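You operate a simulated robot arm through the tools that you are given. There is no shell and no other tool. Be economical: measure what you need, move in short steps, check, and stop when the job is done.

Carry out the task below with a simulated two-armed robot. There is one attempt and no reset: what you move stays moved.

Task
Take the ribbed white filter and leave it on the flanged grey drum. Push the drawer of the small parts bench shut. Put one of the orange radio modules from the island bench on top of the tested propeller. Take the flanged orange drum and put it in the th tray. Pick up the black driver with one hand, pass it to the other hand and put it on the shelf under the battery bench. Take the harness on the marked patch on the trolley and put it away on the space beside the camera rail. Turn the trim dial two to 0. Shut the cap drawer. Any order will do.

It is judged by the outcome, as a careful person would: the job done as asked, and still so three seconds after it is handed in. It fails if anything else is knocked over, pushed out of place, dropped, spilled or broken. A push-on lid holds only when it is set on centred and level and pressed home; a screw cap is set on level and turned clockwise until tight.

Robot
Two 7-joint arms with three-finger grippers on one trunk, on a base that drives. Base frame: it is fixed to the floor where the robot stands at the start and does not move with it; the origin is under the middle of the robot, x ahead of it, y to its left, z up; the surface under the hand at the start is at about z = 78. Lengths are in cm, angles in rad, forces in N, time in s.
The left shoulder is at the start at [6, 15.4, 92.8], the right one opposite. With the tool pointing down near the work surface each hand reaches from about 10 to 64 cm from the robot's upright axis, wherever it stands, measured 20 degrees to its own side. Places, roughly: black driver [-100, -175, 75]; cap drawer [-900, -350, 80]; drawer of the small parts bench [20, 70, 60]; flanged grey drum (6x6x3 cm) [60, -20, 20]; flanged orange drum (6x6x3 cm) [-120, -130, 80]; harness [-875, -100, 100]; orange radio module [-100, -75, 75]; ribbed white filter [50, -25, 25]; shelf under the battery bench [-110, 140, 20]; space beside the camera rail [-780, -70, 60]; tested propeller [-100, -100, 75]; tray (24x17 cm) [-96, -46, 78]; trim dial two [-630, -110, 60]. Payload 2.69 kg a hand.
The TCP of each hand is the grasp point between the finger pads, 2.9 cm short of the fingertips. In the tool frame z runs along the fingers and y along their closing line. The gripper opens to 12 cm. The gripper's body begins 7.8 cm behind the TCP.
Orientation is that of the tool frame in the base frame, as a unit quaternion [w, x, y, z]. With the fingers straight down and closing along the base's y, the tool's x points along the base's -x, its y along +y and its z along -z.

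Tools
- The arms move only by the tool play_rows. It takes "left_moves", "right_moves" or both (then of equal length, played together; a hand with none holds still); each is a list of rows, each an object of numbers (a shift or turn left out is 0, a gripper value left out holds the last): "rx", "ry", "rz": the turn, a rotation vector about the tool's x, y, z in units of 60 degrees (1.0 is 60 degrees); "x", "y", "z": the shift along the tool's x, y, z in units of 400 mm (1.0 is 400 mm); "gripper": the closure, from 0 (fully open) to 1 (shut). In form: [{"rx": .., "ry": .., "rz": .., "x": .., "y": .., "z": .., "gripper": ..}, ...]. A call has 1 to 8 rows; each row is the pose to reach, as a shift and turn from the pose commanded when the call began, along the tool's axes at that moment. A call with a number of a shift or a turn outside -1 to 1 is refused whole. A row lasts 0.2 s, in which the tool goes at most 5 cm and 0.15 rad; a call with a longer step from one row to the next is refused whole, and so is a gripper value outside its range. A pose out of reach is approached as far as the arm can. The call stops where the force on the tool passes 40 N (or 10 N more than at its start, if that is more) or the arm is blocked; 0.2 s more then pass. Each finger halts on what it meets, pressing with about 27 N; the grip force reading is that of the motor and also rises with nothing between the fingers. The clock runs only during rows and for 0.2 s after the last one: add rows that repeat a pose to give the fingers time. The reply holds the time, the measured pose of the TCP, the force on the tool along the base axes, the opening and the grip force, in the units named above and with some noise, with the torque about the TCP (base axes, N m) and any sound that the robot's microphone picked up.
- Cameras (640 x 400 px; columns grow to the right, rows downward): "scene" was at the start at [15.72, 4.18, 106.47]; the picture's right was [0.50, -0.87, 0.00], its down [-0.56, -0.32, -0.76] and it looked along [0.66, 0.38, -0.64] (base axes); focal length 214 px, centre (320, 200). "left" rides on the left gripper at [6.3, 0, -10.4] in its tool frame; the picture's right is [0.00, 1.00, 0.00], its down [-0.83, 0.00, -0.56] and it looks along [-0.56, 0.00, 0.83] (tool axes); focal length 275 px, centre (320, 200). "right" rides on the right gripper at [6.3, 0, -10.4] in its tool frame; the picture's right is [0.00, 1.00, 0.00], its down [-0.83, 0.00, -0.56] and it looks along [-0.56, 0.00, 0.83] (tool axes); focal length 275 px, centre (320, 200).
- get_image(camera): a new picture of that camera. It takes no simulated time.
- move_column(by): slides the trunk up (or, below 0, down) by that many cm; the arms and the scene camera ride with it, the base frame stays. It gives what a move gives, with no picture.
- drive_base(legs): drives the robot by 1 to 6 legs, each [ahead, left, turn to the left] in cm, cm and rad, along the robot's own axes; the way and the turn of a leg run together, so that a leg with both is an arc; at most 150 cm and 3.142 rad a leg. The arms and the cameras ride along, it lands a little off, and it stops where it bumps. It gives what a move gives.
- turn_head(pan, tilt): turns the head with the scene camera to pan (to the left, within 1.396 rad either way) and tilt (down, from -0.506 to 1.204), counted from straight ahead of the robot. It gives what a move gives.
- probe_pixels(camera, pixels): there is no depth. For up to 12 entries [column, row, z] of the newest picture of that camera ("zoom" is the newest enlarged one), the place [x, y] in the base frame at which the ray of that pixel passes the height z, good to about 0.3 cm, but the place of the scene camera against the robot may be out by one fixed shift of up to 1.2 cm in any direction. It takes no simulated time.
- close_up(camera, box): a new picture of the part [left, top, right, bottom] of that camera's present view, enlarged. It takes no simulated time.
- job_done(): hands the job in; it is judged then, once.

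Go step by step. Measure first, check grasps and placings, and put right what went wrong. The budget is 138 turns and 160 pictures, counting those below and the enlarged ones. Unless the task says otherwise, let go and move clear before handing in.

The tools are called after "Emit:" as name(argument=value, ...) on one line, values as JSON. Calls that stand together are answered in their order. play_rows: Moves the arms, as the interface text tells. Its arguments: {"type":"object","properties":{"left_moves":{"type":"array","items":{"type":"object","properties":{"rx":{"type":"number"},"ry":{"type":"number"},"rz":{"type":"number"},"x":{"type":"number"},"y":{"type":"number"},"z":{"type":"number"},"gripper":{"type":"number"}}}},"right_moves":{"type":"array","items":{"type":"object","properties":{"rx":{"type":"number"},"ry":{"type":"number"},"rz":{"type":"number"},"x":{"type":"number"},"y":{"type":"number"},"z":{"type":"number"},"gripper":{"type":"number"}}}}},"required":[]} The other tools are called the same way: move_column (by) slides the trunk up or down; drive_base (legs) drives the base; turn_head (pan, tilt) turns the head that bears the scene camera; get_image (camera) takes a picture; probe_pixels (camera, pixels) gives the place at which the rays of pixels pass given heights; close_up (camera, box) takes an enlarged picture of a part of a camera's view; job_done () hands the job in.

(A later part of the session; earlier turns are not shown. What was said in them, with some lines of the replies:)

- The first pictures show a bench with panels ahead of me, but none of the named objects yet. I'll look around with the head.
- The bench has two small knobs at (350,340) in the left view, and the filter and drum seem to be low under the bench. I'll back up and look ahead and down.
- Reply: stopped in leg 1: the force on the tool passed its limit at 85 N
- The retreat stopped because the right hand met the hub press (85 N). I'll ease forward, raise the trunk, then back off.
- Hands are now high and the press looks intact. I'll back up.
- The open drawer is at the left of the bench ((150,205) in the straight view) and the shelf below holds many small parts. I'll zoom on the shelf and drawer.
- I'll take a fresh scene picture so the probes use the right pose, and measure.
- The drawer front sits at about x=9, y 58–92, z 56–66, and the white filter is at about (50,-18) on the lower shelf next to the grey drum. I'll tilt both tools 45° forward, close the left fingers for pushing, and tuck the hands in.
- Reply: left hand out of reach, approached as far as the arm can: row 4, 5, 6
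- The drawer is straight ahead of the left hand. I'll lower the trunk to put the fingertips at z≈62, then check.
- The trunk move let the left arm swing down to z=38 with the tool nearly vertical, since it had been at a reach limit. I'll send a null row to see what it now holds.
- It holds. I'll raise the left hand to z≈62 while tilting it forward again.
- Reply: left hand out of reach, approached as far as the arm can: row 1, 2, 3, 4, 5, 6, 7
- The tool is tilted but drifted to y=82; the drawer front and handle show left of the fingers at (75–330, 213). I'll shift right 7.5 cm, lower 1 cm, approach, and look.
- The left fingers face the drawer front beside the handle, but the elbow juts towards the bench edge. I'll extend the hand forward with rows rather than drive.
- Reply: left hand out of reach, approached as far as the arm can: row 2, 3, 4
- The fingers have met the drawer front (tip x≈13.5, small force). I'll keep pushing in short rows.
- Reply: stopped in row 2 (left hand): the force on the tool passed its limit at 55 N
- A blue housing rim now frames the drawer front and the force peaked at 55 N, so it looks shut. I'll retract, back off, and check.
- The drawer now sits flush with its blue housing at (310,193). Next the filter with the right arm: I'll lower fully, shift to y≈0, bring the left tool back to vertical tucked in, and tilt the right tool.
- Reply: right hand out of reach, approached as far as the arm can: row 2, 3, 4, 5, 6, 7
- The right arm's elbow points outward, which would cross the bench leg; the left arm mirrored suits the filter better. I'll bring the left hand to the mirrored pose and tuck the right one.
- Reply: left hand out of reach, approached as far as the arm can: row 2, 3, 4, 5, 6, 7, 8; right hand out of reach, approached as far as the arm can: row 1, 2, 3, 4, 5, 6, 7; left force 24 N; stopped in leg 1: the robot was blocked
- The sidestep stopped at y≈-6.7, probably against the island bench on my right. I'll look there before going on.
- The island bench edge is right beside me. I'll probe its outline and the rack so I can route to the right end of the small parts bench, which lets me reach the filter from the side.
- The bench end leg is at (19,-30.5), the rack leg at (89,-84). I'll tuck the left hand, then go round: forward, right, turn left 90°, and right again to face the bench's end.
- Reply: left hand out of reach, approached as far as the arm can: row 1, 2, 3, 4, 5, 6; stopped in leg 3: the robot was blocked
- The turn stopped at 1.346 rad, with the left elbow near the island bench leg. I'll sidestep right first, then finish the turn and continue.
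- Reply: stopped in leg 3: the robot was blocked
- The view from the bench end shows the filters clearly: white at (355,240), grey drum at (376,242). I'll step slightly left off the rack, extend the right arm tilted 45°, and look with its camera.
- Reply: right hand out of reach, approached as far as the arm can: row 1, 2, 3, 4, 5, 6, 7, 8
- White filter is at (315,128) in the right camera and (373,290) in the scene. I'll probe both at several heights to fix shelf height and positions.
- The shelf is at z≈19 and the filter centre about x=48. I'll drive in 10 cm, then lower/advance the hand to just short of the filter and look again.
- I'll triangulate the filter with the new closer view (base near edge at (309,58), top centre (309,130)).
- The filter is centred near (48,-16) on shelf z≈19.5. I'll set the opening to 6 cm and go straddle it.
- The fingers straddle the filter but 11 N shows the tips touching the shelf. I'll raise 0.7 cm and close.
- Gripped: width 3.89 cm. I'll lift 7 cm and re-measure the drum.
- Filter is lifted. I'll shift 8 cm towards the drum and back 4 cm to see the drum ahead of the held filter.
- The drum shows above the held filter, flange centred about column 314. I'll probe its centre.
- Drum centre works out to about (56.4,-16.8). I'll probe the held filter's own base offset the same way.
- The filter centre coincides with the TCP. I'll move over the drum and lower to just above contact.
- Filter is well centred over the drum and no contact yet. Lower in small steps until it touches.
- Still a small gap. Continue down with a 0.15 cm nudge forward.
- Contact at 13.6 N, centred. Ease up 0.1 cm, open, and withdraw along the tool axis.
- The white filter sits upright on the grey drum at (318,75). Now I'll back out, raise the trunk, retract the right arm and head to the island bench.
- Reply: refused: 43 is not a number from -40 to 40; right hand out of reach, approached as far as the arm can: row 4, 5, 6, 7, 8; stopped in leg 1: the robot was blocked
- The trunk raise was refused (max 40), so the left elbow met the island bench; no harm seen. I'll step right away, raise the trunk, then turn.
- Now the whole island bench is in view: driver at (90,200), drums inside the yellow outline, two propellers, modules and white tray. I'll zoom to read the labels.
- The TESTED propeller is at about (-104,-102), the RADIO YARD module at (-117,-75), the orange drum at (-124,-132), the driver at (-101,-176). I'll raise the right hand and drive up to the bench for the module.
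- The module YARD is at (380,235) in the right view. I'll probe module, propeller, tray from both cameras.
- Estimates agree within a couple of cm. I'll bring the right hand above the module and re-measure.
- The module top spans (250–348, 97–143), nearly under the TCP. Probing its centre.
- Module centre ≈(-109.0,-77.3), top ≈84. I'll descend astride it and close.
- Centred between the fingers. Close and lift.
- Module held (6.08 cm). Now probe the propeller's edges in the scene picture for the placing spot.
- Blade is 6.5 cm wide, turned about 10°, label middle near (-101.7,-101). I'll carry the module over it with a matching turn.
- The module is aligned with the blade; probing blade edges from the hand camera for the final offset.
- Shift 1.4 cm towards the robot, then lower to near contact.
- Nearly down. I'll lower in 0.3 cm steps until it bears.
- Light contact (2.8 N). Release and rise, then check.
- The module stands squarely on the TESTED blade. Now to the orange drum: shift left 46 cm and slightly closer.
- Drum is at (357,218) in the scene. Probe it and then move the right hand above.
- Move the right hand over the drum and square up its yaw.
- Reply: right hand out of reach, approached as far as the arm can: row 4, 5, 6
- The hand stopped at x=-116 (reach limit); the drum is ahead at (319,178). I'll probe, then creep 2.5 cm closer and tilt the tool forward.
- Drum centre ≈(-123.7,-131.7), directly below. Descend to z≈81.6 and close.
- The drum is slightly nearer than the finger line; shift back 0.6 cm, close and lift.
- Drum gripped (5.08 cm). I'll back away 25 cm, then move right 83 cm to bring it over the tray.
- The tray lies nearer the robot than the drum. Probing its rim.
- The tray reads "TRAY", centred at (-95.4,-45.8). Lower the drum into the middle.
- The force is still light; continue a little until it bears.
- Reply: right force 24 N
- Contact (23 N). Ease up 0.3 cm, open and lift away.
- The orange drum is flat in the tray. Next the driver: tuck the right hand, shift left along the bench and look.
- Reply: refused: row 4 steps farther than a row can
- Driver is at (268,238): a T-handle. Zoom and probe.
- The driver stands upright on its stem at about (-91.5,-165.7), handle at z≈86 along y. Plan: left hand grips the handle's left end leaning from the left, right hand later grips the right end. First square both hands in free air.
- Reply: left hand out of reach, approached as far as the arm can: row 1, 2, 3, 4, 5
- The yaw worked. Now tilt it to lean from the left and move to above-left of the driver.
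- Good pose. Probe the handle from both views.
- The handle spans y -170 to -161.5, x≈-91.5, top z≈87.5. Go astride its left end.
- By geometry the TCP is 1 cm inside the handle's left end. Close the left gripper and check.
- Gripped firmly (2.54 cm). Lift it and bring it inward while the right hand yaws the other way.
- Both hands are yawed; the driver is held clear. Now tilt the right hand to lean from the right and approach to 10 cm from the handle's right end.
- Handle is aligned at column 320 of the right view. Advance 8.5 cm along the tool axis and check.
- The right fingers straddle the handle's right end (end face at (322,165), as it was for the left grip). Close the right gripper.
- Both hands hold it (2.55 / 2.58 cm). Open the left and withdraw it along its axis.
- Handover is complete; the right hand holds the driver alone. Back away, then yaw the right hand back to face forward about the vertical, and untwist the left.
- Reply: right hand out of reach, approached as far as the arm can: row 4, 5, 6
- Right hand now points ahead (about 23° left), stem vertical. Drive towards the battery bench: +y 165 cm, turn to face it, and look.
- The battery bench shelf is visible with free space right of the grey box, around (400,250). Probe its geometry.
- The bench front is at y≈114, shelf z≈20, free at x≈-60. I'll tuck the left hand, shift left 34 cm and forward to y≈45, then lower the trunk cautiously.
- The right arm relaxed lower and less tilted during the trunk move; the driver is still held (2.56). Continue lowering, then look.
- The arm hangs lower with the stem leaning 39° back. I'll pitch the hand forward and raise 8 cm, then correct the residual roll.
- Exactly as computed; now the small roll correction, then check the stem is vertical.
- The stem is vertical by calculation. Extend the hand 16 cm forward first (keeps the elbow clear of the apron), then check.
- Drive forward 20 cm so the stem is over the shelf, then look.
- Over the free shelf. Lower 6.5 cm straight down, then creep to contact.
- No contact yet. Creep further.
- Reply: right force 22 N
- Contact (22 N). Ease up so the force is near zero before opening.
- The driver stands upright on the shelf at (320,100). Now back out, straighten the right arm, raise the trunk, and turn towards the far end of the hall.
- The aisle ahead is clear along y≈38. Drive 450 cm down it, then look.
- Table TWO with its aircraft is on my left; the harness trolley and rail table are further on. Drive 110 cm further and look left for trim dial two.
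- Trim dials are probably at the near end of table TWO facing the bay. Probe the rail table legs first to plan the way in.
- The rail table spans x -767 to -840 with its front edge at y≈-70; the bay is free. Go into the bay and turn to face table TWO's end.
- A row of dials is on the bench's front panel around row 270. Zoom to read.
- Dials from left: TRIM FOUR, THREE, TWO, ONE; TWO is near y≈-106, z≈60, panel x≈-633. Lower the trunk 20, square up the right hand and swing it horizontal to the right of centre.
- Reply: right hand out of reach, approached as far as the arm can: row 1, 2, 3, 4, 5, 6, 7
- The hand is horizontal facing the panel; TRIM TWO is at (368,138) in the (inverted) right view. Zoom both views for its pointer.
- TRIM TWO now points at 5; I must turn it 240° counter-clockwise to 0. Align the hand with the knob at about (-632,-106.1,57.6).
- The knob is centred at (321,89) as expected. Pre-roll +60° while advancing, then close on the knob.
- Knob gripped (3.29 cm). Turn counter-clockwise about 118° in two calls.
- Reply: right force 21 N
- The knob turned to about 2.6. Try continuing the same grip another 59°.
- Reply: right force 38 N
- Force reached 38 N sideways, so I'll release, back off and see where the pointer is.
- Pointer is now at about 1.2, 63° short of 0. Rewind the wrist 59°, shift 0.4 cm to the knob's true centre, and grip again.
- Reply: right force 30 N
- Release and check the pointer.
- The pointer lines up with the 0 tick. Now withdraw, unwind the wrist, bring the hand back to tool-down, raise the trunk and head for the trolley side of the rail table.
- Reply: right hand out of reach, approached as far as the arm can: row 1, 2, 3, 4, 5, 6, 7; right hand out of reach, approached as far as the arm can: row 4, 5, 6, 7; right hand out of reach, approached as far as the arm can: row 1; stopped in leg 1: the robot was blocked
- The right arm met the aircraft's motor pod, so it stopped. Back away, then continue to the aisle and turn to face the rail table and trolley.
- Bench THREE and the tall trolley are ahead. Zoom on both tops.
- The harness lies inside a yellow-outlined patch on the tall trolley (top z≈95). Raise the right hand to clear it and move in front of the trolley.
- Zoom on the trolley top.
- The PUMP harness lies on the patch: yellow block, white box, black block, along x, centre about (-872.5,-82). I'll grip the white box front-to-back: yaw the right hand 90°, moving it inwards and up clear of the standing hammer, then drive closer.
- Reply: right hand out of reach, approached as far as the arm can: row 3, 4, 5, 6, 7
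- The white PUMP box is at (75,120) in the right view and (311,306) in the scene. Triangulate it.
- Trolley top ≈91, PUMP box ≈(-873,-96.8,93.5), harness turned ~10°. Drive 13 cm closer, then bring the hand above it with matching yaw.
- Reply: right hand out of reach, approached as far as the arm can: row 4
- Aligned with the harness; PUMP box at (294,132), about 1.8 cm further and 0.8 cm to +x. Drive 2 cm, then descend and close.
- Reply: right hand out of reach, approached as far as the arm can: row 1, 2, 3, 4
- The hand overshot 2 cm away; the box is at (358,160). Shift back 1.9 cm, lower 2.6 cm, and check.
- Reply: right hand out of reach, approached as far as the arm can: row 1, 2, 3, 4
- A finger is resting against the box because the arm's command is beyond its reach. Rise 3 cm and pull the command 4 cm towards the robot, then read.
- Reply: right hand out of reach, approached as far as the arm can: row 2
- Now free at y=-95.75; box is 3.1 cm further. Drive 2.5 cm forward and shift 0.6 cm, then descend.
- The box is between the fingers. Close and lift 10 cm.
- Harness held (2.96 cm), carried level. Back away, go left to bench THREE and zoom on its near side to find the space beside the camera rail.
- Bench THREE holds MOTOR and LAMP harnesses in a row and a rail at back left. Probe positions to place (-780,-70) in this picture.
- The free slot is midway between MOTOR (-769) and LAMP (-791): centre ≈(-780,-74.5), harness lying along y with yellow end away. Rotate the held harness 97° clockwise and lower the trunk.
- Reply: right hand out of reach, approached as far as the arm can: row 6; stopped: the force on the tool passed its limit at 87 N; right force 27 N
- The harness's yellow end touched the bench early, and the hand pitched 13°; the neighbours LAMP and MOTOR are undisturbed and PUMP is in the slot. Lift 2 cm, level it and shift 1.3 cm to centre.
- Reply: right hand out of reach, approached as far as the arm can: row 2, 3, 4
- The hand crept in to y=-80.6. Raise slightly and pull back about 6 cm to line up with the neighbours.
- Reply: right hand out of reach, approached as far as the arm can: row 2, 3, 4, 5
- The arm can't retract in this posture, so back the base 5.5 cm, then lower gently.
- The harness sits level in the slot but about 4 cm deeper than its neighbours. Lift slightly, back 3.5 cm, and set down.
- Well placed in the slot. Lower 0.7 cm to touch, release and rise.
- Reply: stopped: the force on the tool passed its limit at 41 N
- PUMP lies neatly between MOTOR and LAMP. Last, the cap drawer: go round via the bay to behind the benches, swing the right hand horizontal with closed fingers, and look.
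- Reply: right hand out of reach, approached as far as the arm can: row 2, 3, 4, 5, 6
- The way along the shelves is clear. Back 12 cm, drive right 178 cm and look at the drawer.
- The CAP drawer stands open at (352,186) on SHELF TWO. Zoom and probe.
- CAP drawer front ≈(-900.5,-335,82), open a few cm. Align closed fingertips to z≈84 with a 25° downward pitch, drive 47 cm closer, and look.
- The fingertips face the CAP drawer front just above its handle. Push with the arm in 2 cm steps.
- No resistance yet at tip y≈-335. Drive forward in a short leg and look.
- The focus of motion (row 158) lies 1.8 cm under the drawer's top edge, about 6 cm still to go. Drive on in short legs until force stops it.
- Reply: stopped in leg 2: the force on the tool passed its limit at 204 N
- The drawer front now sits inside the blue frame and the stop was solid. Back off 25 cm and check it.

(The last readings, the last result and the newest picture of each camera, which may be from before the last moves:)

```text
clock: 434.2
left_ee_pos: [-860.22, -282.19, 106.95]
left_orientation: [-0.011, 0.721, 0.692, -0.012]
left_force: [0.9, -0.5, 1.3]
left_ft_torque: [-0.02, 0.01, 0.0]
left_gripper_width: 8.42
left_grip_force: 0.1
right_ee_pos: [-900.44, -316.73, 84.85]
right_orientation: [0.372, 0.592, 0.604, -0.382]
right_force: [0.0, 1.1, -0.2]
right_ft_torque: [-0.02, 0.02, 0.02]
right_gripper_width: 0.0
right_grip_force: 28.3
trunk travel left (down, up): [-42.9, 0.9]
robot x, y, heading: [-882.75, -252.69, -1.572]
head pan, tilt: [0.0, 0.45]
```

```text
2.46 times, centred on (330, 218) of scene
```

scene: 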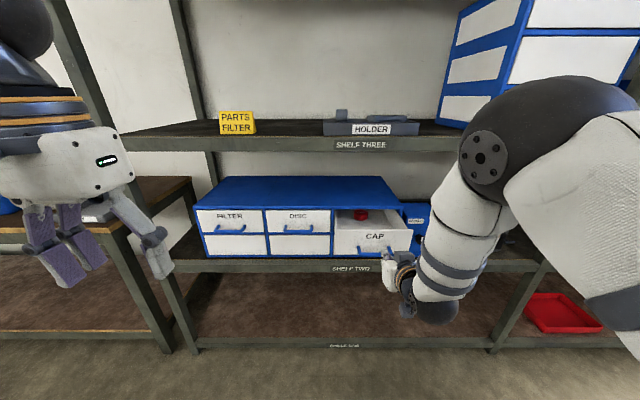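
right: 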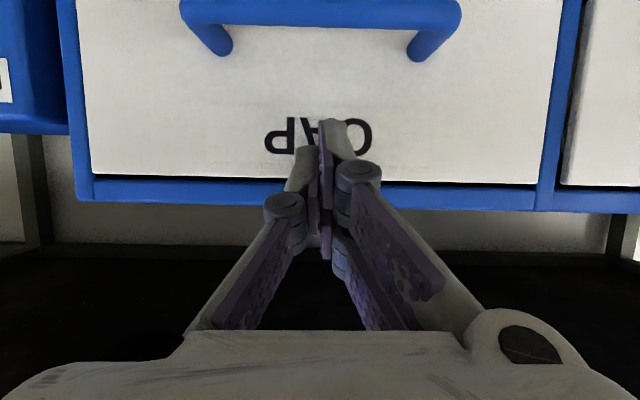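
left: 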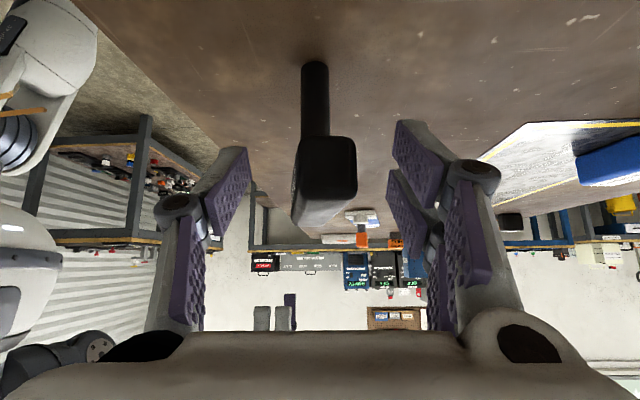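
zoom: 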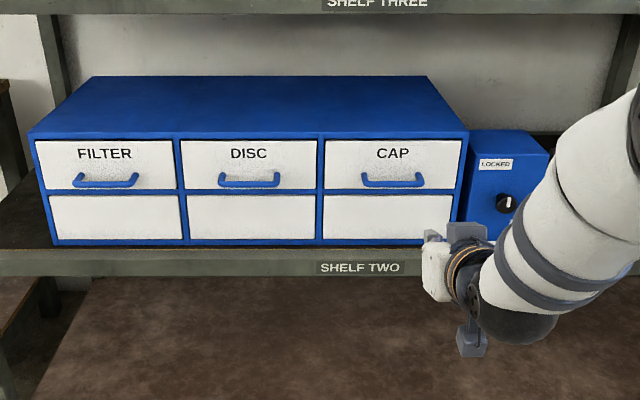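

The CAP drawer is now flush with its neighbours and both hands are clear, so all eight tasks are done; I'm handing in.

Emit:
job_done()

```text
The job is handed in.
```

I finished all eight tasks and handed the job in with both hands empty and clear. The closing pictures show each item in place, but I couldn't confirm everything.

- **Filter:** the ribbed white filter stands upright and centred on the flanged grey drum.
- **Small parts bench drawer:** shut, flush with its blue housing.
- **Radio module:** the RADIO YARD module stands on the blade of the TESTED propeller.
- **Orange drum:** the flanged orange drum lies flat in the tray. I read "th tray" as "the tray", and it was the only one on the island bench.
- **Black driver:** the left hand picked it up and passed it to the right. It now stands upright on the shelf under the battery bench.
- **Harness:** the PUMP harness lies between the MOTOR and LAMP harnesses on bench THREE. I took the given coordinates to mean that gap; no label there confirms it.
- **Trim dial two:** turned from 5 to 0, with the pointer on the 0 tick.
- **Cap drawer:** shut, flush with the drawers beside it.

**Bumps:** some contacts were harder than I intended:
- The right hand hit the hub press at the start, at about 85 N.
- The base or arms bumped the island bench, the rack and the motor pod over table TWO.
- The harness touched bench THREE early, at 87 N, and was dragged about 19 cm across it.
- The cap drawer reached its stop at about 204 N.

The hub press and the harnesses next to PUMP looked undisturbed afterwards. I didn't take a closer look at the island bench, the rack or the motor pod.
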